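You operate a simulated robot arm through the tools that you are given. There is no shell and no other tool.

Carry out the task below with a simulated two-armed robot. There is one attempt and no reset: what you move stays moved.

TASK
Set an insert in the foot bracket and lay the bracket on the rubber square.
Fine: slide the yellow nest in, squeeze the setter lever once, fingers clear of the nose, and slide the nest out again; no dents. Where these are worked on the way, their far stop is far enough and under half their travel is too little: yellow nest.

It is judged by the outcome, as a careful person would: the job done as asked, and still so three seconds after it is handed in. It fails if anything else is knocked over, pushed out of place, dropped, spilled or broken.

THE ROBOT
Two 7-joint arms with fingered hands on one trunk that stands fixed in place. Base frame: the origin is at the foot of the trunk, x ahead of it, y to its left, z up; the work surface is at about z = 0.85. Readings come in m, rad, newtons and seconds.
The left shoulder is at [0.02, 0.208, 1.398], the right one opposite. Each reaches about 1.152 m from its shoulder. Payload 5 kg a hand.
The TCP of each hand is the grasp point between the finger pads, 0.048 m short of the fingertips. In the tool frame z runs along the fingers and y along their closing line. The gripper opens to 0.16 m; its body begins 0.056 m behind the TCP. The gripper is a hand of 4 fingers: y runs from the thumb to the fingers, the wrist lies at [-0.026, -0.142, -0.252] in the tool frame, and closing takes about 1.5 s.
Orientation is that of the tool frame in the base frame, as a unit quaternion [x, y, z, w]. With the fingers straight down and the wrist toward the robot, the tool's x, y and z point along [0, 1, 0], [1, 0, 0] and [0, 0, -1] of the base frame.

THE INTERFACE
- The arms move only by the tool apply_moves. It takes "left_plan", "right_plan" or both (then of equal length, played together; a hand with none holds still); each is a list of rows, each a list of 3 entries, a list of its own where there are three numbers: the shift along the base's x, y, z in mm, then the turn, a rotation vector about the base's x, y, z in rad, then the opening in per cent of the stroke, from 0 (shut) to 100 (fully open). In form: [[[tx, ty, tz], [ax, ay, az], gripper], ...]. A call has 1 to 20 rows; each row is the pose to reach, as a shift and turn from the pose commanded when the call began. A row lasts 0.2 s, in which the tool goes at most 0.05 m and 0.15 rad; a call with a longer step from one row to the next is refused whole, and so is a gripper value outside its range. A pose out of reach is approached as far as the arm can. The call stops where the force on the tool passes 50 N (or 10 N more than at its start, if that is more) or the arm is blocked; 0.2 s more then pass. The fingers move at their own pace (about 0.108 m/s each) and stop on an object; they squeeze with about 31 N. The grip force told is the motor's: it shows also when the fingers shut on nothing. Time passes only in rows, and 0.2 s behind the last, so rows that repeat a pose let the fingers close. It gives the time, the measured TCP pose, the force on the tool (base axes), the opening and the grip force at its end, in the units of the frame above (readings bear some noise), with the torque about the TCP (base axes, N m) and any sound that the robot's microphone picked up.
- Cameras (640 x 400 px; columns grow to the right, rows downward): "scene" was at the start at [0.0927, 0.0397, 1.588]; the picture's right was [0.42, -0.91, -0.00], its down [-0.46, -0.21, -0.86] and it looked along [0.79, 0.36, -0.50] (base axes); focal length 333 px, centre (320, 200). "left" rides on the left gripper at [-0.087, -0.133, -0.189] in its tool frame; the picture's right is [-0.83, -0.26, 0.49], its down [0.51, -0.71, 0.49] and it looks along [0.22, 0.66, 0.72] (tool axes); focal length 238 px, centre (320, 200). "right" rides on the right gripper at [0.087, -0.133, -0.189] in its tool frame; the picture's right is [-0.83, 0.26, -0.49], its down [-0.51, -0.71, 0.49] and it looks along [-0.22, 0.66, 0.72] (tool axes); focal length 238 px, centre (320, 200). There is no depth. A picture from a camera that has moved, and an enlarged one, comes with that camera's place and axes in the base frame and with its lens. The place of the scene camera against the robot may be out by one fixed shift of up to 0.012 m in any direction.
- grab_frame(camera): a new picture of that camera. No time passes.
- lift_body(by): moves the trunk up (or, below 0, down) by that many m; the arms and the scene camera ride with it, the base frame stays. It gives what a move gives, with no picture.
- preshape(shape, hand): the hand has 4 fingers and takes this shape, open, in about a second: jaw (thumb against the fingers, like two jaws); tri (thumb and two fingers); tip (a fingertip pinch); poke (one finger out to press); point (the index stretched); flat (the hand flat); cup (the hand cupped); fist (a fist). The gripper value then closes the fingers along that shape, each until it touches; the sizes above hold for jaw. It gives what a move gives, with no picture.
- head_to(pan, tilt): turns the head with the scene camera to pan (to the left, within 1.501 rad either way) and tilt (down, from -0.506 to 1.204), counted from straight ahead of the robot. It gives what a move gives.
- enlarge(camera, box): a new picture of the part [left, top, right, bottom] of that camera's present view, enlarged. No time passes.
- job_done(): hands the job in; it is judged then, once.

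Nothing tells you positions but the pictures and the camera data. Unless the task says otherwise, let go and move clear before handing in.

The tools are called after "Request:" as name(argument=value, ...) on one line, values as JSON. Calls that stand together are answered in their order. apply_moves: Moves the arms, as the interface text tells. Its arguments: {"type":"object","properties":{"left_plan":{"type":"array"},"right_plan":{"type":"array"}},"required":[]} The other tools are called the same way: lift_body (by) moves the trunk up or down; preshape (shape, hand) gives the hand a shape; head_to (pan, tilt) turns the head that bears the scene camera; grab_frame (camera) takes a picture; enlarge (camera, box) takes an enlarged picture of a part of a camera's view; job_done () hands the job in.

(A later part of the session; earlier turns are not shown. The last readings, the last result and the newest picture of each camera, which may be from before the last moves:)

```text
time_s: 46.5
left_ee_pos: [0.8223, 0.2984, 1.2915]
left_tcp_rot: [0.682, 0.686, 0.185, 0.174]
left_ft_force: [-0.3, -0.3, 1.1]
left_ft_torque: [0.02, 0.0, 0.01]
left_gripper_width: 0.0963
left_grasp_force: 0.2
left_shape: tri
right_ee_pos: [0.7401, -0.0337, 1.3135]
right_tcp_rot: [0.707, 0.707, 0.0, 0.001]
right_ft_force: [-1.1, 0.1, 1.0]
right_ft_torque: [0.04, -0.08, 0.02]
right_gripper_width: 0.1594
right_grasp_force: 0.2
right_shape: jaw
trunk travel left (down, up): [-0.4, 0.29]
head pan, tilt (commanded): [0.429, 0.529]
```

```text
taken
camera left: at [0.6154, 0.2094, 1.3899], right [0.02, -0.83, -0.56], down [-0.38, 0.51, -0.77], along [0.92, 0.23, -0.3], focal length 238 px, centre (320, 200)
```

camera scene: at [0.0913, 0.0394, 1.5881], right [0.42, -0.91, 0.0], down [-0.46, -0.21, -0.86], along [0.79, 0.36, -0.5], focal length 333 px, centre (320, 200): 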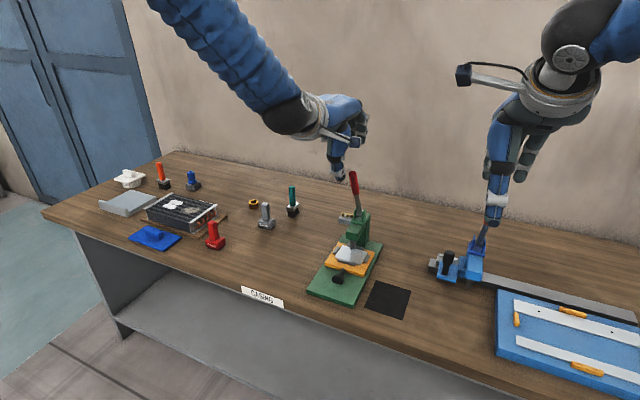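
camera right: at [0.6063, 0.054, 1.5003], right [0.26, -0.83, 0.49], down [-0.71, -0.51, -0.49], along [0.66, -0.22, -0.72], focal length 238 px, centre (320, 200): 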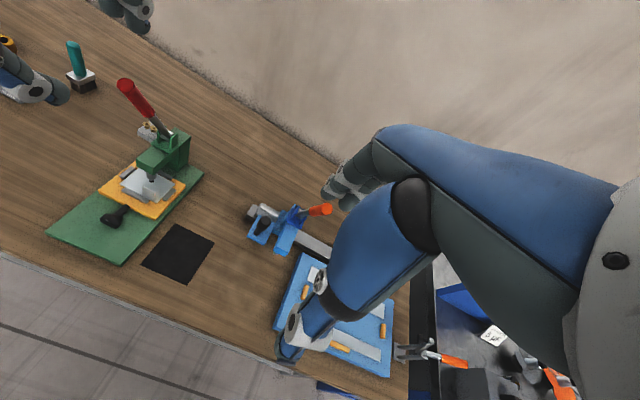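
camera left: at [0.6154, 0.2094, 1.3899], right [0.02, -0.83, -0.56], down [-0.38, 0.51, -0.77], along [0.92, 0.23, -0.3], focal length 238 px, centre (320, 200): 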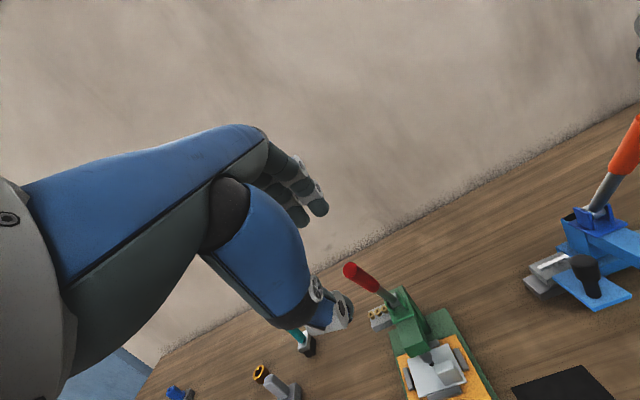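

The hand is in line with the lever, thumb on the near side and two fingers on the far side. I'll slide it down along the handle, first part of the way, and check.

Request:
apply_moves(left_plan=[[[12, 0, -21], [0, 0, 0], 60], [[24, 0, -42], [0, 0, 0], 60], [[36, 0, -63], [0, 0, 0], 60], [[42, 0, -73], [0, 0, 0], 60], [[42, 0, -73], [0, 0, 0], 60]])

Request:
enlarge(camera="right", box=[0, 0, 240, 200])

Request:
enlarge(camera="left", box=[200, 130, 460, 390])

Request:
enlarge(camera="scene", box=[290, 90, 420, 220])

```text
time_s: 47.7
left_ee_pos: [0.8669, 0.3003, 1.2167]
left_tcp_rot: [0.681, 0.687, 0.184, 0.173]
left_ft_force: [0.1, -0.2, -0.2]
left_ft_torque: [-0.01, -0.03, 0.03]
left_gripper_width: 0.0962
left_grasp_force: 0.0
left_shape: tri
right_ee_pos: [0.7402, -0.033, 1.3123]
right_tcp_rot: [0.707, 0.707, 0.0, 0.0]
right_ft_force: [-0.4, 0.8, 0.2]
right_ft_torque: [-0.01, -0.04, -0.02]
right_gripper_width: 0.1599
right_grasp_force: 0.1
right_shape: jaw
trunk travel left (down, up): [-0.4, 0.29]
head pan, tilt (commanded): [0.429, 0.529]
```

```text
2.00 times, centred on (120, 100) of right
camera zoom: at [0.6071, 0.0544, 1.4999], right [0.26, -0.83, 0.49], down [-0.71, -0.51, -0.49], along [0.66, -0.22, -0.72], focal length 477 px, centre (720, 400)
```

zoom: 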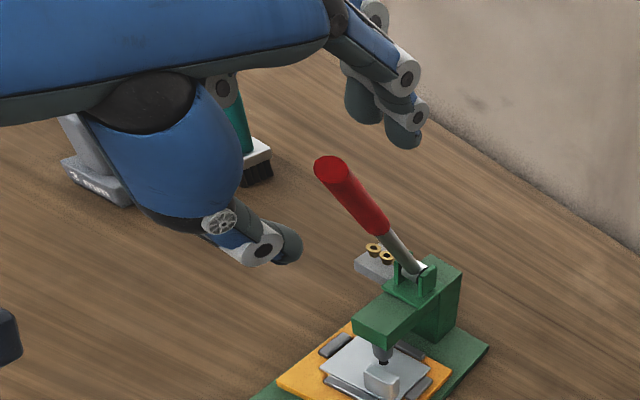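

```text
1.54 times, centred on (330, 260) of left
camera zoom: at [0.6595, 0.2104, 1.3132], right [0.02, -0.83, -0.56], down [-0.38, 0.51, -0.77], along [0.92, 0.23, -0.31], focal length 367 px, centre (305, 108)
```

zoom: 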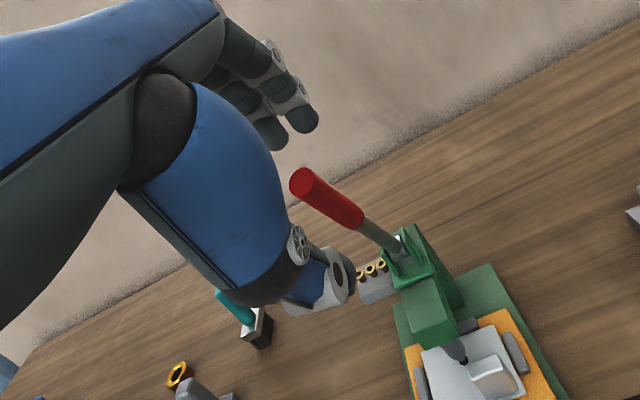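

```text
3.08 times, centred on (355, 155) of scene
camera zoom: at [0.0922, 0.0397, 1.588], right [0.42, -0.91, 0.0], down [-0.46, -0.21, -0.86], along [0.79, 0.36, -0.5], focal length 1025 px, centre (212, 338)
```

zoom: 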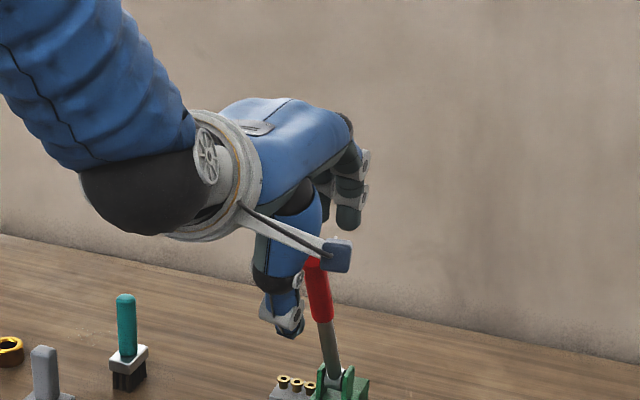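

Thumb and fingers straddle the lever, and the pair's centre is about 4 mm to the left of it. I'll shift slightly right, go down to the handle's upper half and close loosely.

Request:
apply_moves(left_plan=[[[9, -3, -17], [0, 0, 0], 60], [[18, -3, -34], [0, 0, 0], 60], [[27, -3, -50], [0, 0, 0], 60], [[27, -3, -50], [0, 0, 0], 50], [[27, -3, -50], [0, 0, 0], 40], [[27, -3, -50], [0, 0, 0], 32], [[27, -3, -50], [0, 0, 0], 27], [[27, -3, -50], [0, 0, 0], 27]])

Request:
enlarge(camera="right", box=[20, 20, 220, 200])

Request:
enlarge(camera="left", box=[220, 150, 440, 370])

```text
time_s: 49.5
left_ee_pos: [0.8943, 0.2984, 1.1657]
left_tcp_rot: [0.682, 0.686, 0.184, 0.173]
left_ft_force: [-0.2, 0.4, 0.0]
left_ft_torque: [-0.02, -0.01, 0.03]
left_gripper_width: 0.0436
left_grasp_force: 0.0
left_shape: tri
right_ee_pos: [0.7419, -0.0341, 1.3118]
right_tcp_rot: [0.707, 0.707, 0.0, 0.0]
right_ft_force: [-0.6, 0.6, -0.6]
right_ft_torque: [0.02, -0.03, -0.01]
right_gripper_width: 0.16
right_grasp_force: 0.1
right_shape: jaw
trunk travel left (down, up): [-0.4, 0.29]
head pan, tilt (commanded): [0.429, 0.529]
```

```text
2.22 times, centred on (120, 110) of right
camera zoom: at [0.6081, 0.0544, 1.4994], right [0.26, -0.83, 0.49], down [-0.71, -0.51, -0.49], along [0.66, -0.22, -0.72], focal length 530 px, centre (764, 400)
```

zoom: 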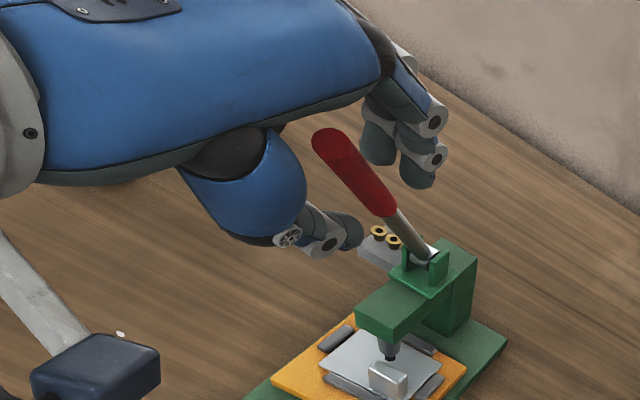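

```text
1.82 times, centred on (330, 260) of left
camera zoom: at [0.6859, 0.2078, 1.2638], right [0.02, -0.83, -0.56], down [-0.38, 0.51, -0.77], along [0.92, 0.23, -0.31], focal length 433 px, centre (302, 91)
```

zoom: 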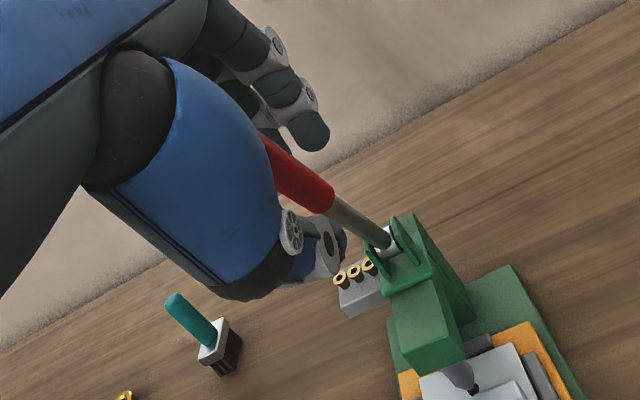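

The handle runs between the thumb and the two fingers. I'll close on it fully.

Request:
apply_moves(left_plan=[[[0, 0, 0], [0, 0, 0], 18], [[0, 0, 0], [0, 0, 0], 8], [[0, 0, 0], [0, 0, 0], 0], [[0, 0, 0], [0, 0, 0], 0], [[0, 0, 0], [0, 0, 0], 0]])

Request:
enlarge(camera="right", box=[20, 20, 220, 200])

Request:
enlarge(camera="left", box=[220, 150, 440, 370])

```text
time_s: 50.7
left_ee_pos: [0.8934, 0.2976, 1.1665]
left_tcp_rot: [0.681, 0.687, 0.185, 0.173]
left_ft_force: [0.1, -1.8, -1.4]
left_ft_torque: [-0.02, 0.04, -0.02]
left_gripper_width: 0.01
left_grasp_force: 31.3
left_shape: tri
right_ee_pos: [0.7405, -0.0333, 1.3126]
right_tcp_rot: [0.707, 0.707, 0.0, 0.0]
right_ft_force: [-0.5, 0.2, -0.7]
right_ft_torque: [0.01, -0.01, 0.01]
right_gripper_width: 0.1598
right_grasp_force: 0.1
right_shape: jaw
trunk travel left (down, up): [-0.4, 0.29]
head pan, tilt (commanded): [0.429, 0.529]
```

```text
2.22 times, centred on (120, 110) of right
camera zoom: at [0.6079, 0.0542, 1.4994], right [0.26, -0.83, 0.49], down [-0.71, -0.51, -0.49], along [0.66, -0.22, -0.72], focal length 530 px, centre (764, 400)
```

zoom: 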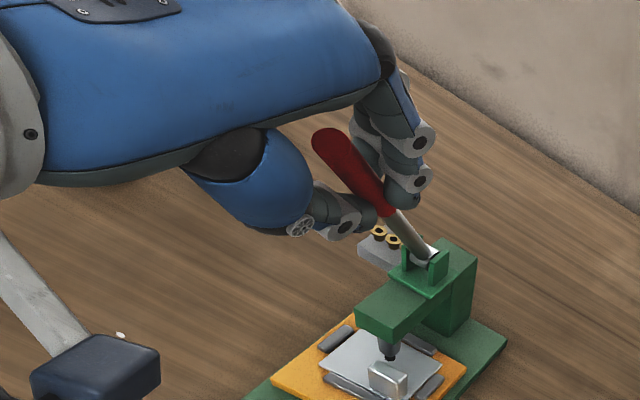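

```text
1.82 times, centred on (330, 260) of left
camera zoom: at [0.6857, 0.2076, 1.2636], right [0.02, -0.83, -0.56], down [-0.38, 0.51, -0.77], along [0.92, 0.23, -0.31], focal length 433 px, centre (302, 91)
```

zoom: 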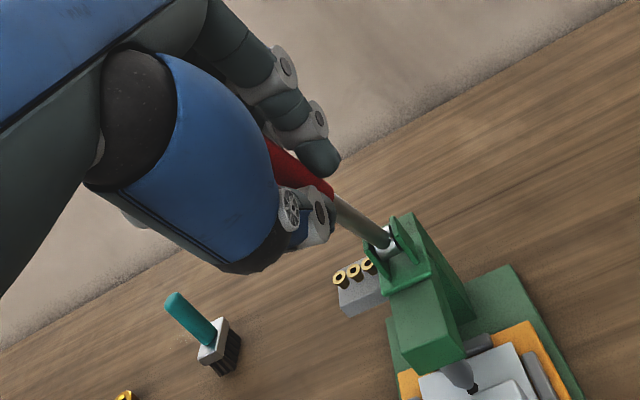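

The tripod grip has the handle: two fingers behind it, thumb in front. Now I'll swing it down along its arc about the pivot, first a small part, watching the force.

Request:
apply_moves(left_plan=[[[-8.2, 0, -5], [0, -0.05, 0], 0], [[-16.2, 0, -10.3], [0, -0.1, 0], 0], [[-23.9, 0, -16], [0, -0.15, 0], 0], [[-31.2, 0, -22.2], [0, -0.2, 0], 0]])

Request:
enlarge(camera="right", box=[20, 20, 220, 200])

Request:
enlarge(camera="left", box=[220, 150, 440, 370])

```text
time_s: 51.7
left_ee_pos: [0.8628, 0.2983, 1.1435]
left_tcp_rot: [0.66, 0.665, 0.252, 0.241]
left_ft_force: [-3.9, -2.2, 2.0]
left_ft_torque: [-0.07, -0.07, -0.11]
left_gripper_width: 0.01
left_grasp_force: 30.8
left_shape: tri
right_ee_pos: [0.7413, -0.0335, 1.3131]
right_tcp_rot: [0.707, 0.707, 0.0, 0.0]
right_ft_force: [0.0, -0.3, -0.6]
right_ft_torque: [0.0, -0.02, 0.03]
right_gripper_width: 0.1599
right_grasp_force: 0.1
right_shape: jaw
trunk travel left (down, up): [-0.4, 0.29]
head pan, tilt (commanded): [0.429, 0.529]
```

```text
2.22 times, centred on (120, 110) of right
camera zoom: at [0.6075, 0.0543, 1.4996], right [0.26, -0.83, 0.49], down [-0.71, -0.51, -0.49], along [0.66, -0.22, -0.72], focal length 530 px, centre (764, 400)
```

zoom: 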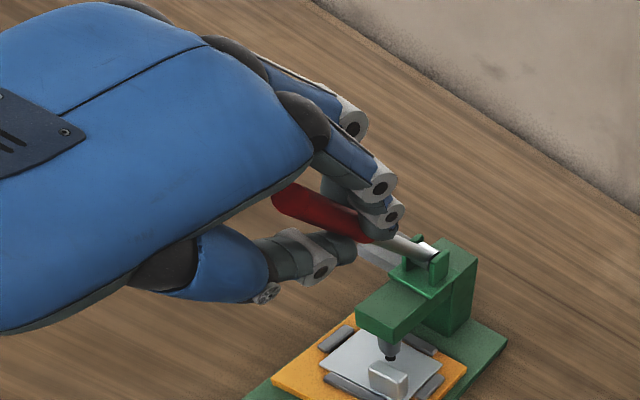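

```text
1.82 times, centred on (330, 260) of left
camera zoom: at [0.6393, 0.2077, 1.1983], right [0.13, -0.83, -0.55], down [-0.22, 0.51, -0.83], along [0.97, 0.23, -0.12], focal length 433 px, centre (302, 91)
```

zoom: 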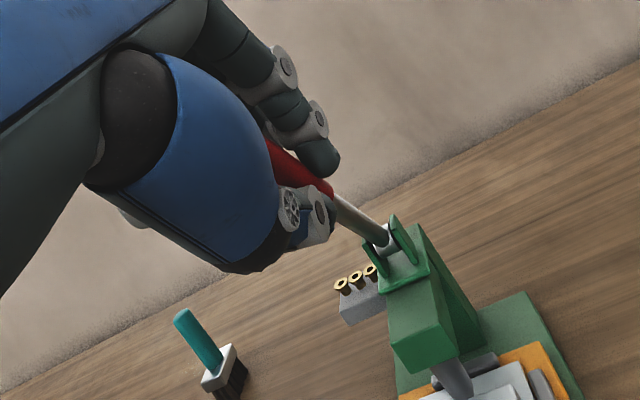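

The lever follows smoothly with only about 4 N. I'll continue the swing.

Request:
apply_moves(left_plan=[[[-7.1, 0, -6.4], [0, -0.05, 0], 0], [[-13.8, 0, -13.2], [0, -0.1, 0], 0], [[-20.2, 0, -20.4], [0, -0.15, 0], 0], [[-26.2, 0, -27.8], [0, -0.2, 0], 0]])

Request:
enlarge(camera="right", box=[20, 60, 220, 240])

Request:
grab_frame(camera="scene")

```text
time_s: 52.7
left_ee_pos: [0.8361, 0.2983, 1.116]
left_tcp_rot: [0.632, 0.639, 0.315, 0.305]
left_ft_force: [5.0, -2.3, -4.6]
left_ft_torque: [-0.06, -0.17, -0.1]
left_gripper_width: 0.01
left_grasp_force: 30.6
left_shape: tri
right_ee_pos: [0.7413, -0.0322, 1.3119]
right_tcp_rot: [0.707, 0.707, 0.0, -0.001]
right_ft_force: [-0.4, -0.3, 0.1]
right_ft_torque: [0.01, -0.05, -0.01]
right_gripper_width: 0.1596
right_grasp_force: 0.0
right_shape: jaw
trunk travel left (down, up): [-0.4, 0.29]
head pan, tilt (commanded): [0.429, 0.529]
```

```text
2.22 times, centred on (120, 150) of right
camera zoom: at [0.6085, 0.0543, 1.4992], right [0.26, -0.83, 0.49], down [-0.71, -0.51, -0.49], along [0.66, -0.22, -0.72], focal length 530 px, centre (764, 311)
```

zoom: 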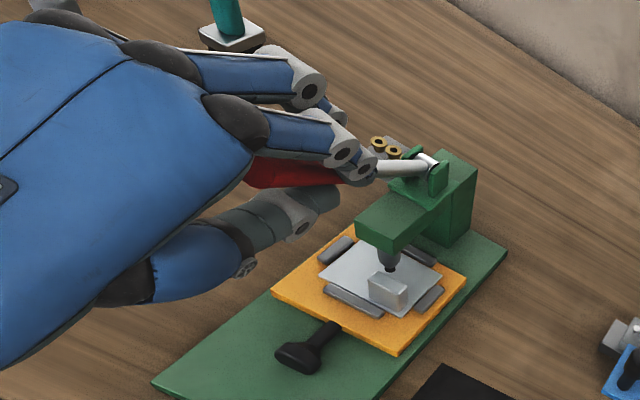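

```text
taken
camera scene: at [0.0936, 0.0396, 1.5878], right [0.42, -0.91, 0.0], down [-0.46, -0.21, -0.86], along [0.78, 0.36, -0.51], focal length 333 px, centre (320, 200)
```

scene: 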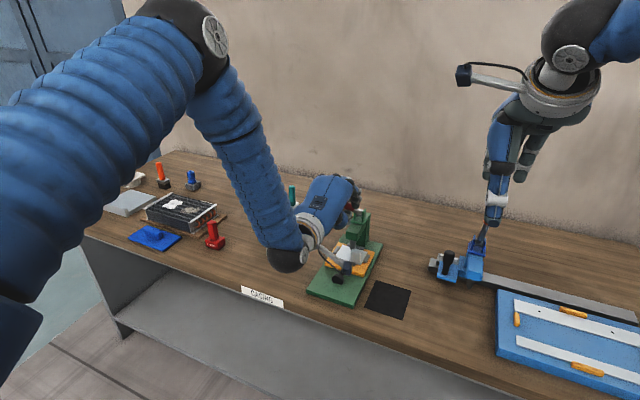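

The nose hasn't touched the bracket yet and the force is small. I'll continue the swing.

Request:
apply_moves(left_plan=[[[-5.6, 0, -7.8], [0, -0.05, 0], 0], [[-10.9, 0, -15.8], [0, -0.1, 0], 0], [[-15.7, 0, -24], [0, -0.15, 0], 0], [[-20.1, 0, -32.6], [0, -0.2, 0], 0]])

Request:
enlarge(camera="right", box=[20, 80, 220, 260])

Request:
enlarge(camera="left", box=[220, 150, 440, 370])

```text
time_s: 53.7
left_ee_pos: [0.8176, 0.2978, 1.0832]
left_tcp_rot: [0.597, 0.604, 0.377, 0.369]
left_ft_force: [6.1, -3.6, -3.2]
left_ft_torque: [-0.05, -0.17, -0.16]
left_gripper_width: 0.01
left_grasp_force: 31.0
left_shape: tri
right_ee_pos: [0.7423, -0.0337, 1.3124]
right_tcp_rot: [0.707, 0.707, -0.001, -0.001]
right_ft_force: [1.1, 0.7, 0.4]
right_ft_torque: [-0.01, 0.0, -0.02]
right_gripper_width: 0.1598
right_grasp_force: 0.1
right_shape: jaw
trunk travel left (down, up): [-0.4, 0.29]
head pan, tilt (commanded): [0.429, 0.529]
```

```text
2.22 times, centred on (120, 170) of right
camera zoom: at [0.6087, 0.0541, 1.499], right [0.26, -0.83, 0.49], down [-0.71, -0.51, -0.49], along [0.65, -0.22, -0.72], focal length 530 px, centre (764, 267)
```

zoom: 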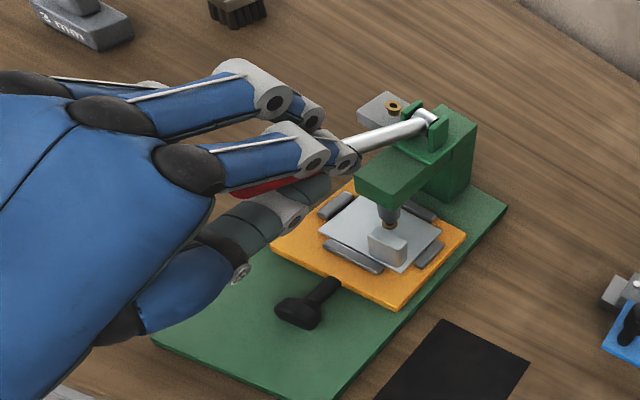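

```text
1.82 times, centred on (330, 260) of left
camera zoom: at [0.59, 0.2079, 1.0471], right [0.33, -0.83, -0.45], down [0.12, 0.51, -0.85], along [0.94, 0.23, 0.27], focal length 433 px, centre (302, 91)
```

zoom: 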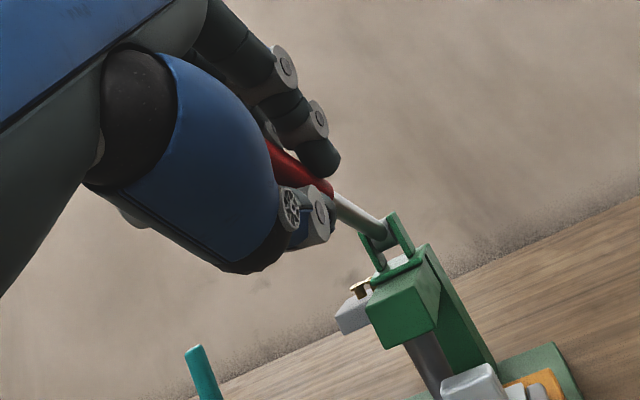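

I see something brass at the nose tip now. I'll take a closer look at the nose before going on.

Request:
enlarge(camera="right", box=[120, 120, 220, 220])

Request:
enlarge(camera="scene", box=[310, 190, 400, 290])

```text
4.00 times, centred on (170, 170) of right
camera zoom: at [0.6087, 0.0541, 1.499], right [0.26, -0.83, 0.49], down [-0.71, -0.51, -0.49], along [0.65, -0.22, -0.72], focal length 953 px, centre (920, 320)
```

zoom: 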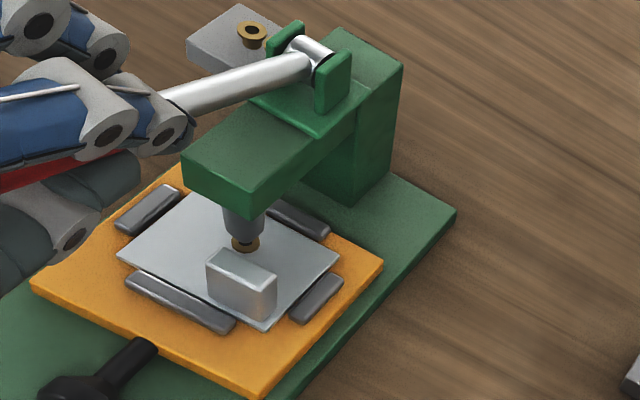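

```text
4.00 times, centred on (355, 240) of scene
camera zoom: at [0.0938, 0.0395, 1.5879], right [0.42, -0.91, 0.0], down [-0.46, -0.21, -0.86], along [0.78, 0.36, -0.51], focal length 1332 px, centre (180, 40)
```

zoom: 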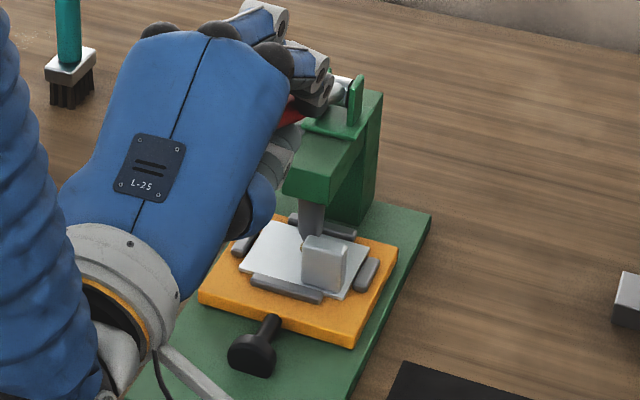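

A brass insert now sits between the nose and the hole. The force is still only about 6 N, so the stroke isn't finished. I'll go on in small steps until it bottoms.

Request:
apply_moves(left_plan=[[[-2.4, 0, -5.2], [0, -0.03, 0], 0], [[-4.7, 0, -10.4], [0, -0.06, 0], 0]])

Request:
enlarge(camera="right", box=[120, 120, 220, 220])

```text
time_s: 54.3
left_ee_pos: [0.8128, 0.2983, 1.0737]
left_tcp_rot: [0.585, 0.593, 0.396, 0.387]
left_ft_force: [4.8, -4.0, -1.8]
left_ft_torque: [-0.04, -0.24, -0.18]
left_gripper_width: 0.0097
left_grasp_force: 30.8
left_shape: tri
right_ee_pos: [0.7417, -0.0337, 1.3129]
right_tcp_rot: [0.708, 0.707, -0.001, -0.001]
right_ft_force: [-0.3, -0.6, -0.4]
right_ft_torque: [0.0, 0.0, -0.01]
right_gripper_width: 0.16
right_grasp_force: 0.1
right_shape: jaw
trunk travel left (down, up): [-0.4, 0.29]
head pan, tilt (commanded): [0.429, 0.529]
```

```text
4.00 times, centred on (170, 170) of right
camera zoom: at [0.6084, 0.0539, 1.4992], right [0.26, -0.83, 0.49], down [-0.71, -0.51, -0.49], along [0.66, -0.22, -0.72], focal length 953 px, centre (920, 320)
```

zoom: 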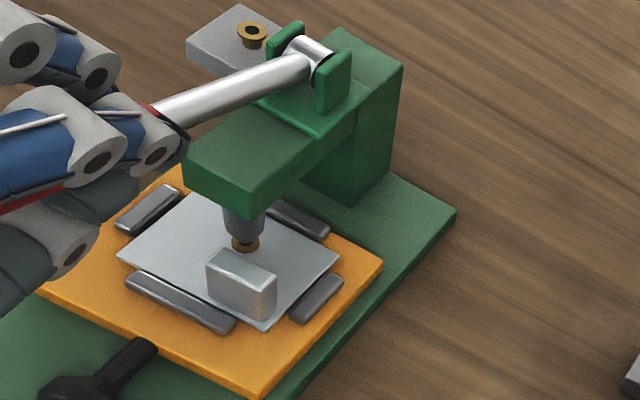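

The nose looks nearly unchanged from the last step. I'll magnify the nose and lever more to judge the stroke.

Request:
enlarge(camera="right", box=[155, 155, 205, 205])

Request:
enlarge(camera="left", box=[260, 170, 460, 400])

Request:
enlarge(camera="scene", box=[330, 200, 380, 270])

```text
8.00 times, centred on (180, 180) of right
camera zoom: at [0.6084, 0.0539, 1.4992], right [0.26, -0.83, 0.49], down [-0.71, -0.51, -0.49], along [0.66, -0.22, -0.72], focal length 1907 px, centre (1440, 360)
```

zoom: 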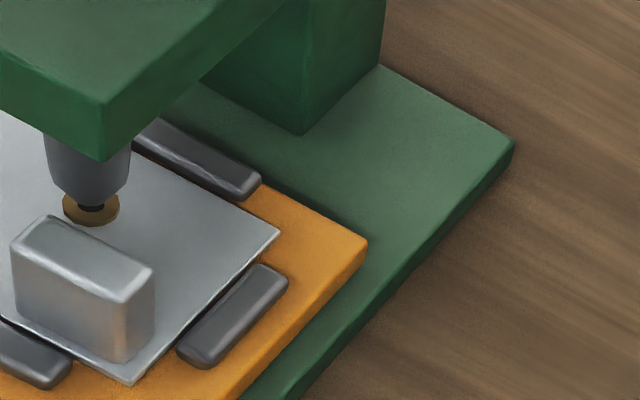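

```text
1.74 times, centred on (360, 285) of left
camera zoom: at [0.5887, 0.2079, 1.0235], right [0.36, -0.83, -0.43], down [0.17, 0.51, -0.84], along [0.92, 0.23, 0.32], focal length 414 px, centre (250, 52)
```

zoom: 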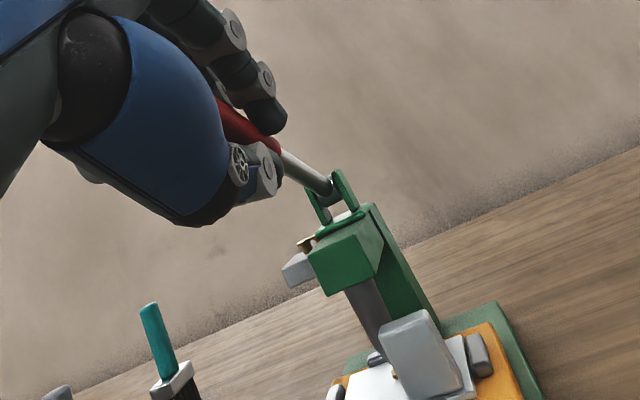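

```text
5.71 times, centred on (355, 235) of scene
camera zoom: at [0.0935, 0.0392, 1.5879], right [0.42, -0.91, 0.0], down [-0.46, -0.21, -0.86], along [0.78, 0.36, -0.51], focal length 1903 px, centre (120, 0)
```

zoom: 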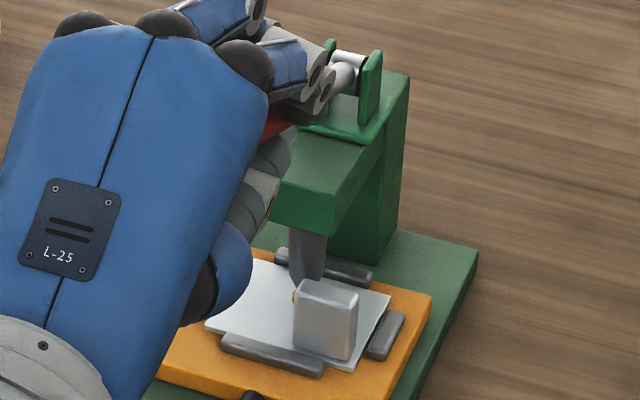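

The brass insert's flange now lies flat on the plate with the nose pin in it. I'll finish the same stroke gently in small steps to find the end stop.

Request:
apply_moves(left_plan=[[[-2.2, 0, -5.4], [0, -0.03, 0], 0], [[-4.1, 0, -10.8], [0, -0.06, 0], 0]])

Request:
enlarge(camera="right", box=[120, 120, 220, 220])

Request:
enlarge(camera="left", box=[260, 170, 460, 400])

```text
time_s: 54.9
left_ee_pos: [0.8101, 0.2985, 1.0614]
left_tcp_rot: [0.574, 0.581, 0.412, 0.404]
left_ft_force: [8.5, -3.8, -1.2]
left_ft_torque: [-0.02, -0.3, -0.15]
left_gripper_width: 0.0098
left_grasp_force: 31.0
left_shape: tri
right_ee_pos: [0.7415, -0.0334, 1.3124]
right_tcp_rot: [0.707, 0.707, -0.001, 0.0]
right_ft_force: [1.0, 0.2, -0.1]
right_ft_torque: [0.04, -0.01, -0.01]
right_gripper_width: 0.1598
right_grasp_force: 0.1
right_shape: jaw
trunk travel left (down, up): [-0.4, 0.29]
head pan, tilt (commanded): [0.429, 0.529]
```

```text
4.00 times, centred on (170, 170) of right
camera zoom: at [0.6089, 0.0539, 1.499], right [0.26, -0.83, 0.49], down [-0.71, -0.51, -0.49], along [0.65, -0.22, -0.72], focal length 953 px, centre (920, 320)
```

zoom: 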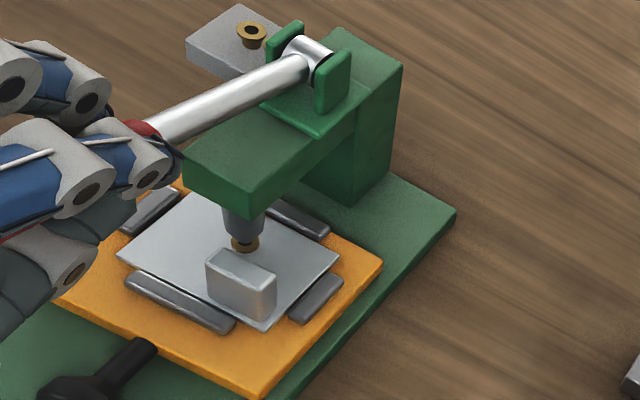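

```text
1.74 times, centred on (360, 285) of left
camera zoom: at [0.5877, 0.2079, 0.9982], right [0.39, -0.83, -0.41], down [0.22, 0.51, -0.83], along [0.9, 0.23, 0.38], focal length 414 px, centre (250, 52)
```

zoom: 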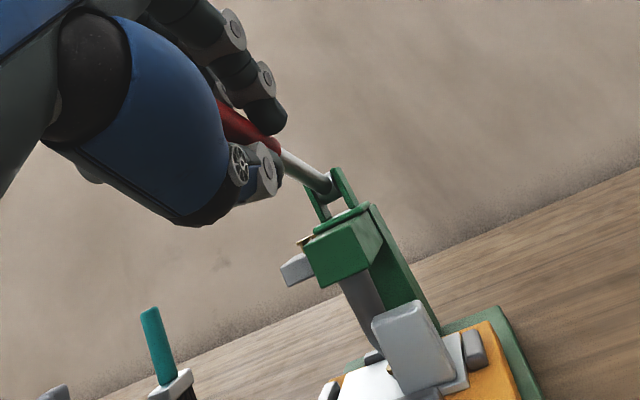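

The lever still moves freely at about 8 N. I'll continue a little more.

Request:
apply_moves(left_plan=[[[-1.8, 0, -5.4], [0, -0.03, 0], 0], [[-3.5, 0, -10.9], [0, -0.06, 0], 0], [[-4.9, 0, -16.5], [0, -0.09, 0], 0]])

Request:
enlarge(camera="right", box=[120, 120, 220, 220])

Request:
enlarge(camera="left", box=[260, 170, 460, 400])

```text
time_s: 55.7
left_ee_pos: [0.8045, 0.2985, 1.0496]
left_tcp_rot: [0.552, 0.562, 0.44, 0.431]
left_ft_force: [16.9, -1.2, 23.8]
left_ft_torque: [0.07, -0.98, 0.01]
left_gripper_width: 0.0099
left_grasp_force: 30.8
left_shape: tri
right_ee_pos: [0.7396, -0.0335, 1.3126]
right_tcp_rot: [0.708, 0.706, 0.0, 0.0]
right_ft_force: [0.3, 0.4, -0.2]
right_ft_torque: [0.01, 0.06, -0.01]
right_gripper_width: 0.1598
right_grasp_force: 0.0
right_shape: jaw
trunk travel left (down, up): [-0.4, 0.29]
head pan, tilt (commanded): [0.429, 0.529]
```

```text
4.00 times, centred on (170, 170) of right
camera zoom: at [0.6076, 0.0536, 1.4999], right [0.26, -0.83, 0.49], down [-0.71, -0.51, -0.49], along [0.66, -0.22, -0.72], focal length 953 px, centre (920, 320)
```

zoom: 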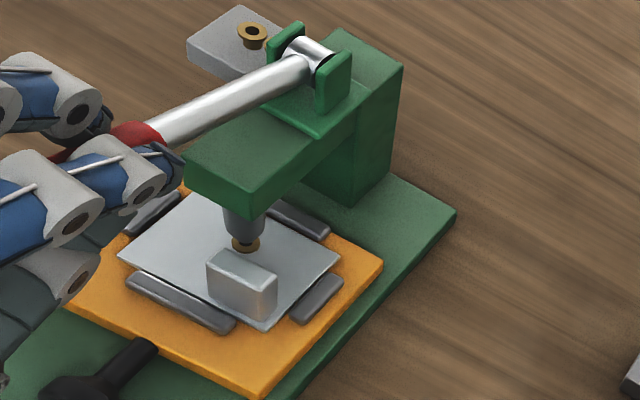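

```text
1.74 times, centred on (360, 285) of left
camera zoom: at [0.5904, 0.2077, 0.9659], right [0.43, -0.83, -0.37], down [0.3, 0.51, -0.81], along [0.85, 0.23, 0.46], focal length 414 px, centre (250, 52)
```

zoom: 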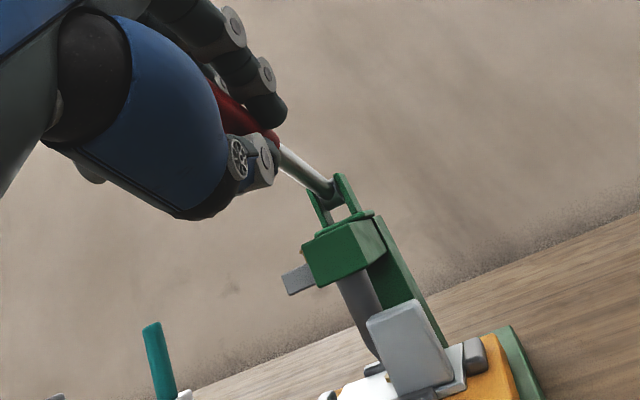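

The end stop is reached: about 29 N pushes back and the insert is seated. The single stroke is complete, so I'll carry the lever back up along the same arc.

Request:
apply_moves(left_plan=[[[4.9, 0, 16.5], [0, 0.09, 0], 0], [[13.7, 0, 37.7], [0, 0.21, 0], 0], [[22.9, 0, 54.5], [0, 0.31, 0], 0], [[33.8, 0, 70.3], [0, 0.41, 0], 0], [[46.2, 0, 84.9], [0, 0.51, 0], 0]])

Request:
enlarge(camera="right", box=[20, 60, 220, 240])

```text
time_s: 56.9
left_ee_pos: [0.8495, 0.2984, 1.1325]
left_tcp_rot: [0.645, 0.653, 0.286, 0.274]
left_ft_force: [-6.9, -3.2, 6.5]
left_ft_torque: [0.04, 0.06, -0.03]
left_gripper_width: 0.0109
left_grasp_force: 30.9
left_shape: tri
right_ee_pos: [0.7405, -0.0351, 1.3131]
right_tcp_rot: [0.707, 0.707, -0.001, -0.001]
right_ft_force: [1.2, 0.7, 0.5]
right_ft_torque: [0.05, 0.04, 0.06]
right_gripper_width: 0.1596
right_grasp_force: 0.0
right_shape: jaw
trunk travel left (down, up): [-0.4, 0.29]
head pan, tilt (commanded): [0.429, 0.529]
```

```text
2.22 times, centred on (120, 150) of right
camera zoom: at [0.607, 0.0534, 1.4999], right [0.26, -0.83, 0.49], down [-0.71, -0.51, -0.49], along [0.66, -0.22, -0.72], focal length 530 px, centre (764, 311)
```

zoom: 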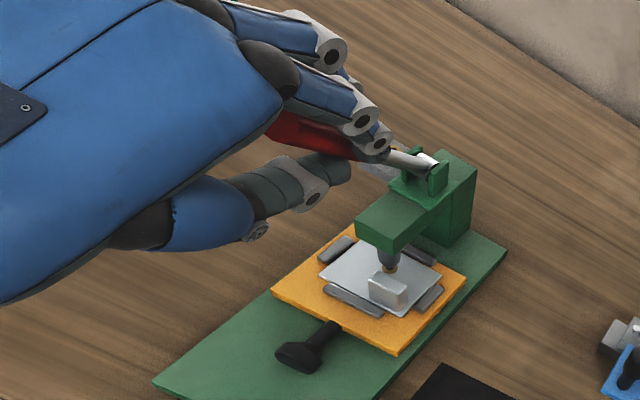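

The lever is coming back up and the nose is lifting. I'll carry on to the top.

Request:
apply_moves(left_plan=[[[13.8, 0, 13.2], [0, 0.1, 0], 0], [[28.8, 0, 25.1], [0, 0.2, 0], 0], [[40, 0, 32.5], [0, 0.27, 0], 0], [[43, 0, 34], [0, 0.29, 0], 0]])

Request:
enlarge(camera="right", box=[20, 40, 220, 220])

Request:
enlarge(camera="left", box=[220, 150, 440, 370])

```text
time_s: 57.9
left_ee_pos: [0.8892, 0.2968, 1.1668]
left_tcp_rot: [0.682, 0.685, 0.187, 0.176]
left_ft_force: [-17.8, -7.5, 2.7]
left_ft_torque: [-0.18, 0.57, -0.19]
left_gripper_width: 0.011
left_grasp_force: 30.9
left_shape: tri
right_ee_pos: [0.7392, -0.0338, 1.3134]
right_tcp_rot: [0.707, 0.707, 0.0, 0.0]
right_ft_force: [0.1, -0.4, 0.3]
right_ft_torque: [-0.03, -0.02, 0.04]
right_gripper_width: 0.1597
right_grasp_force: 0.1
right_shape: jaw
trunk travel left (down, up): [-0.4, 0.29]
head pan, tilt (commanded): [0.429, 0.529]
```

```text
2.22 times, centred on (120, 130) of right
camera zoom: at [0.6056, 0.0535, 1.5004], right [0.26, -0.83, 0.49], down [-0.71, -0.51, -0.49], along [0.66, -0.22, -0.72], focal length 530 px, centre (764, 356)
```

zoom: 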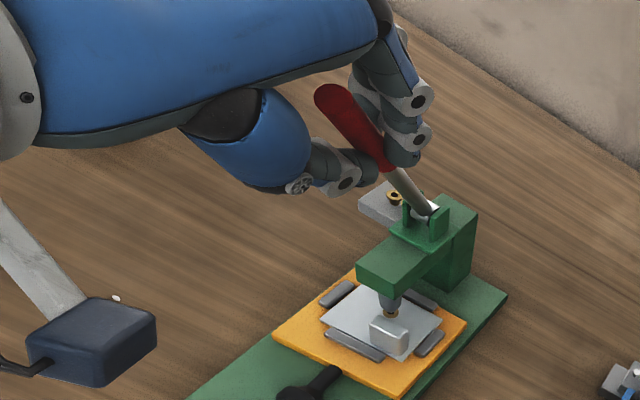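

```text
1.82 times, centred on (330, 260) of left
camera zoom: at [0.6818, 0.2076, 1.2618], right [0.03, -0.83, -0.56], down [-0.38, 0.51, -0.77], along [0.93, 0.23, -0.3], focal length 433 px, centre (302, 91)
```

zoom: 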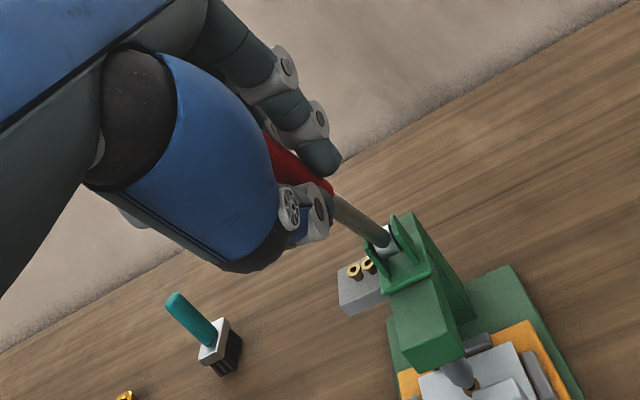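

The lever is back against its upper stop, the magazine shows two inserts left, and a brass insert sits in the bracket. I'll let go of the lever and withdraw along its axis.

Request:
apply_moves(left_plan=[[[-2, 0, -1], [0, 0, 0], 15], [[-2, 0, -1], [0, 0, 0], 35], [[-2, 0, -1], [0, 0, 0], 55], [[-2, 0, -1], [0, 0, 0], 60], [[-14, 0, 20], [0, 0, 0], 60], [[-30, 0, 50], [0, 0, 0], 60], [[-48, 0, 84], [0, 0, 0], 60], [[-65, 0, 116], [0, 0, 0], 60], [[-90, 0, 130], [0, 0, 0], 60], [[-90, 0, 130], [0, 0, 0], 60]])

Request:
enlarge(camera="right", box=[20, 60, 220, 260])

Request:
grab_frame(camera="scene")

```text
time_s: 60.1
left_ee_pos: [0.8032, 0.2974, 1.295]
left_tcp_rot: [0.681, 0.686, 0.187, 0.176]
left_ft_force: [0.1, -0.4, -0.5]
left_ft_torque: [-0.02, 0.01, 0.02]
left_gripper_width: 0.0957
left_grasp_force: 0.1
left_shape: tri
right_ee_pos: [0.7416, -0.0336, 1.3119]
right_tcp_rot: [0.707, 0.707, 0.0, 0.0]
right_ft_force: [0.0, -0.4, -0.4]
right_ft_torque: [0.01, 0.05, 0.03]
right_gripper_width: 0.1599
right_grasp_force: 0.0
right_shape: jaw
trunk travel left (down, up): [-0.4, 0.29]
head pan, tilt (commanded): [0.429, 0.529]
```

```text
2.00 times, centred on (120, 160) of right
camera zoom: at [0.6088, 0.0545, 1.499], right [0.26, -0.83, 0.49], down [-0.71, -0.51, -0.49], along [0.65, -0.22, -0.72], focal length 477 px, centre (720, 280)
```

zoom: 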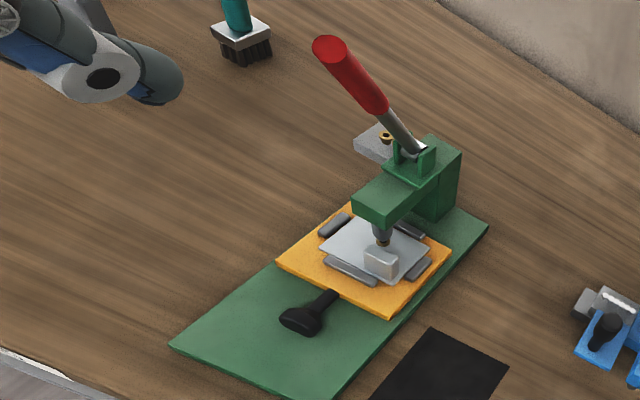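

```text
taken
camera scene: at [0.0939, 0.0398, 1.5878], right [0.42, -0.91, 0.0], down [-0.46, -0.21, -0.86], along [0.78, 0.36, -0.51], focal length 333 px, centre (320, 200)
```

scene: 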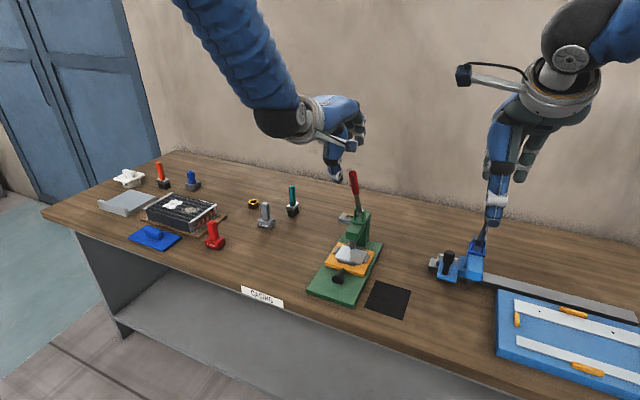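

The lever stays up. I'll zoom in to check that the nose is clear of the bracket before pulling the nest out.

Request:
enlarge(camera="right", box=[150, 140, 220, 210])

Request:
enlarge(camera="scene", box=[325, 205, 385, 275])

```text
5.71 times, centred on (185, 175) of right
camera zoom: at [0.6088, 0.0545, 1.499], right [0.26, -0.83, 0.49], down [-0.71, -0.51, -0.49], along [0.65, -0.22, -0.72], focal length 1362 px, centre (1091, 343)
```

zoom: 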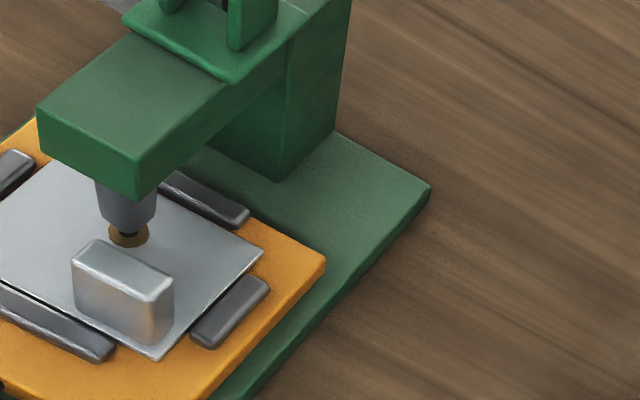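

```text
5.71 times, centred on (355, 240) of scene
camera zoom: at [0.0939, 0.0398, 1.5878], right [0.42, -0.91, 0.0], down [-0.46, -0.21, -0.86], along [0.78, 0.36, -0.51], focal length 1903 px, centre (120, -29)
```

zoom: 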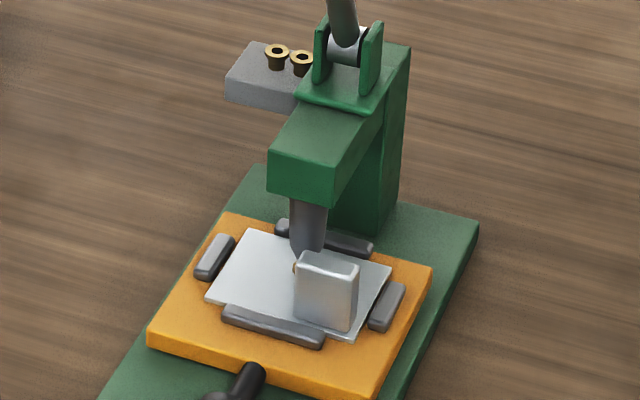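

The insert is in and the nose stands clear. Next I'll go back to the knob: untilt the hand, then turn it to the earlier knob yaw in the pinch shape.

Request:
apply_moves(left_plan=[[[-25, 0, 0], [0, 0.1, 0], 50], [[-55, 1, 0], [0, 0.2, 0], 50], [[-85, 2, -10], [0, 0.3, 0], 50], [[-115, 3, -30], [0, 0.4, 0], 50], [[-140, 4, -60], [0, 0.51, 0], 50], [[-143, 4, -95], [0, 0.52, 0], 50], [[-143, 4, -130], [0, 0.52, 0], 50], [[-143, 4, -130], [0, 0.52, 0], 50]])

Request:
preshape(hand="left", shape="tip")

Request:
apply_moves(left_plan=[[[0, 0, -5], [0, 0, 0.143], 50], [[0, 0, -10], [0, 0, 0.286], 50], [[0, 0, -15], [0, 0, 0.429], 50], [[0, 0, -20], [0, 0, 0.572], 50], [[0, 0, -25], [0, 0, 0.715], 50], [[5, 0, -30], [0, 0, 0.858], 50], [[10, 0, -40], [0, 0, 1.0], 50], [[15, 0, -50], [0, 0, 1.143], 50], [[20, 0, -60], [0, 0, 1.286], 50], [[25, 0, -70], [0, 0, 1.429], 50], [[30, 0, -80], [0, 0, 1.571], 50], [[30, 0, -100], [0, 0, 1.571], 50], [[30, 0, -120], [0, 0, 1.571], 50], [[30, 0, -120], [0, 0, 1.571], 50]])

Request:
grab_frame(camera="left")

Request:
enlarge(camera="scene", box=[270, 180, 410, 320])

```text
time_s: 61.9
left_ee_pos: [0.6609, 0.2999, 1.1665]
left_tcp_rot: [0.705, 0.709, 0.007, -0.006]
left_ft_force: [-0.3, -0.7, 0.9]
left_ft_torque: [0.04, -0.04, 0.02]
left_gripper_width: 0.0805
left_grasp_force: 0.0
left_shape: tri
right_ee_pos: [0.7401, -0.0339, 1.3138]
right_tcp_rot: [0.708, 0.707, 0.0, 0.001]
right_ft_force: [0.2, -0.6, 0.0]
right_ft_torque: [0.03, -0.04, 0.01]
right_gripper_width: 0.1597
right_grasp_force: 0.0
right_shape: jaw
trunk travel left (down, up): [-0.4, 0.29]
head pan, tilt (commanded): [0.429, 0.529]
```

```text
time_s: 62.8
left_ee_pos: [0.6593, 0.3014, 1.1661]
left_tcp_rot: [0.706, 0.708, 0.006, -0.005]
left_ft_force: [0.3, -0.1, -0.4]
left_ft_torque: [0.02, -0.01, 0.01]
left_gripper_width: 0.16
left_grasp_force: 0.1
left_shape: tip
right_ee_pos: [0.7417, -0.0325, 1.3126]
right_tcp_rot: [0.708, 0.707, 0.0, -0.001]
right_ft_force: [0.2, 0.1, 0.8]
right_ft_torque: [0.0, 0.0, 0.01]
right_gripper_width: 0.16
right_grasp_force: 0.1
right_shape: jaw
trunk travel left (down, up): [-0.4, 0.29]
head pan, tilt (commanded): [0.429, 0.529]
```

```text
time_s: 65.8
left_ee_pos: [0.6907, 0.3021, 1.0452]
left_tcp_rot: [-0.001, 1.0, 0.001, -0.009]
left_ft_force: [-0.3, -0.8, -0.6]
left_ft_torque: [0.01, 0.0, -0.01]
left_gripper_width: 0.0799
left_grasp_force: 0.1
left_shape: tip
left hand out of reach, approached as far as the arm can: row 5
right_ee_pos: [0.7398, -0.0337, 1.3138]
right_tcp_rot: [0.707, 0.707, 0.0, 0.0]
right_ft_force: [-0.8, -0.6, 1.0]
right_ft_torque: [0.02, -0.04, 0.0]
right_gripper_width: 0.1597
right_grasp_force: 0.0
right_shape: jaw
trunk travel left (down, up): [-0.4, 0.29]
head pan, tilt (commanded): [0.429, 0.529]
```

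```text
taken
camera left: at [0.7806, 0.1687, 1.2317], right [0.83, -0.25, -0.5], down [-0.51, -0.71, -0.48], along [-0.23, 0.66, -0.72], focal length 238 px, centre (320, 200)
```

left: 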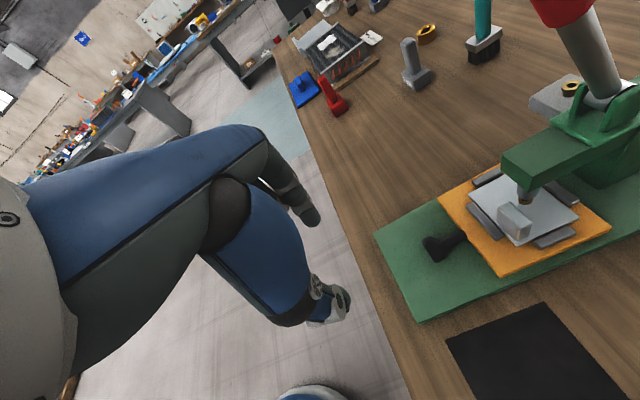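

```text
2.86 times, centred on (340, 250) of scene
camera zoom: at [0.0923, 0.0394, 1.588], right [0.42, -0.91, 0.0], down [-0.46, -0.21, -0.86], along [0.79, 0.36, -0.5], focal length 952 px, centre (263, 57)
```

zoom: 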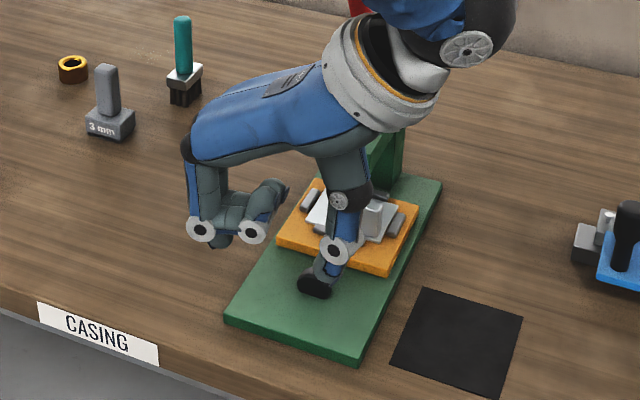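

The knob head is at about (0.805, 0.302). I'll come in low from the front side, over the knob's neck, then down around it.

Request:
apply_moves(left_plan=[[[25, 0, -40], [0, 0, 0], 50], [[49, 0, -78], [0, 0, 0], 50], [[85, 0, -78], [0, 0, 0], 50], [[119, 0, -78], [0, 0, 0], 50], [[119, 0, -78], [0, 0, 0], 50]])

Request:
enlarge(camera="left", box=[230, 100, 470, 340])

```text
time_s: 67.0
left_ee_pos: [0.8091, 0.3044, 0.9689]
left_tcp_rot: [-0.001, 1.0, 0.001, -0.009]
left_ft_force: [-0.6, -1.0, 0.2]
left_ft_torque: [0.01, -0.1, -0.02]
left_gripper_width: 0.0803
left_grasp_force: 0.2
left_shape: tip
right_ee_pos: [0.7394, -0.0318, 1.3143]
right_tcp_rot: [0.707, 0.707, 0.0, 0.0]
right_ft_force: [-0.6, 0.2, 0.0]
right_ft_torque: [-0.04, -0.07, 0.0]
right_gripper_width: 0.1599
right_grasp_force: 0.0
right_shape: jaw
trunk travel left (down, up): [-0.4, 0.29]
head pan, tilt (commanded): [0.429, 0.529]
```

```text
1.67 times, centred on (350, 220) of left
camera zoom: at [0.8988, 0.171, 1.1548], right [0.83, -0.25, -0.5], down [-0.51, -0.71, -0.48], along [-0.23, 0.66, -0.72], focal length 397 px, centre (270, 167)
```

zoom: 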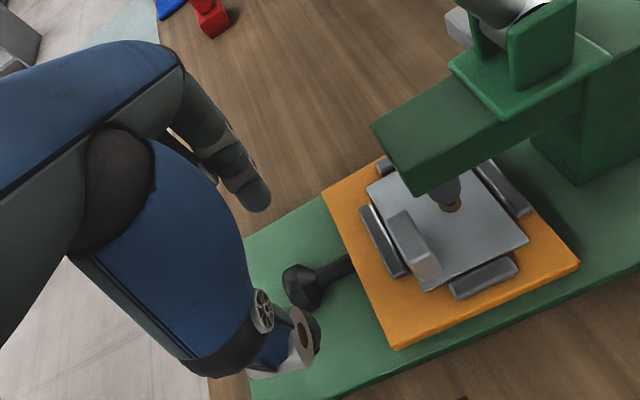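

Thumb and index are either side of the knob. I'll lower to the earlier grip height and close.

Request:
apply_moves(left_plan=[[[2, -1, -20], [0, 0, 0], 50], [[2, -1, -38], [0, 0, 0], 50], [[2, -1, -47], [0, 0, 0], 50], [[2, -1, -47], [0, 0, 0], 30], [[2, -1, -47], [0, 0, 0], 15], [[2, -1, -47], [0, 0, 0], 0], [[2, -1, -47], [0, 0, 0], 0], [[2, -1, -47], [0, 0, 0], 0], [[2, -1, -47], [0, 0, 0], 0]])

Request:
enlarge(camera="left", box=[250, 140, 410, 300])

```text
time_s: 69.0
left_ee_pos: [0.81, 0.3027, 0.9204]
left_tcp_rot: [-0.002, 1.0, 0.002, -0.008]
left_ft_force: [0.9, -1.3, 12.1]
left_ft_torque: [-0.03, -0.1, 0.13]
left_gripper_width: 0.0138
left_grasp_force: 30.7
left_shape: tip
right_ee_pos: [0.7399, -0.0343, 1.3141]
right_tcp_rot: [0.707, 0.707, 0.0, 0.0]
right_ft_force: [0.1, 0.4, -0.6]
right_ft_torque: [0.0, 0.03, 0.01]
right_gripper_width: 0.1598
right_grasp_force: 0.1
right_shape: jaw
trunk travel left (down, up): [-0.4, 0.29]
head pan, tilt (commanded): [0.429, 0.529]
```

```text
2.50 times, centred on (330, 220) of left
camera zoom: at [0.9, 0.1694, 1.1075], right [0.83, -0.25, -0.5], down [-0.51, -0.71, -0.48], along [-0.23, 0.66, -0.72], focal length 596 px, centre (295, 150)
```

zoom: 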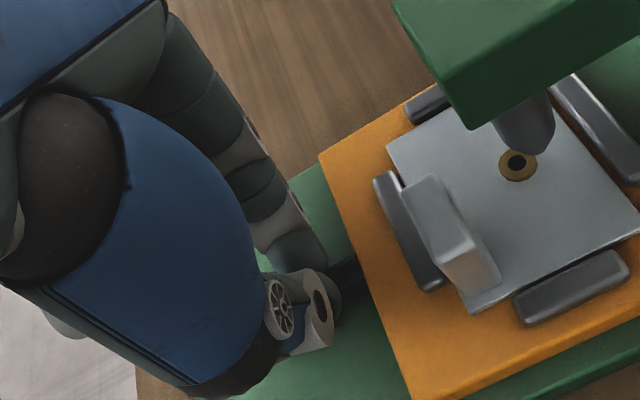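

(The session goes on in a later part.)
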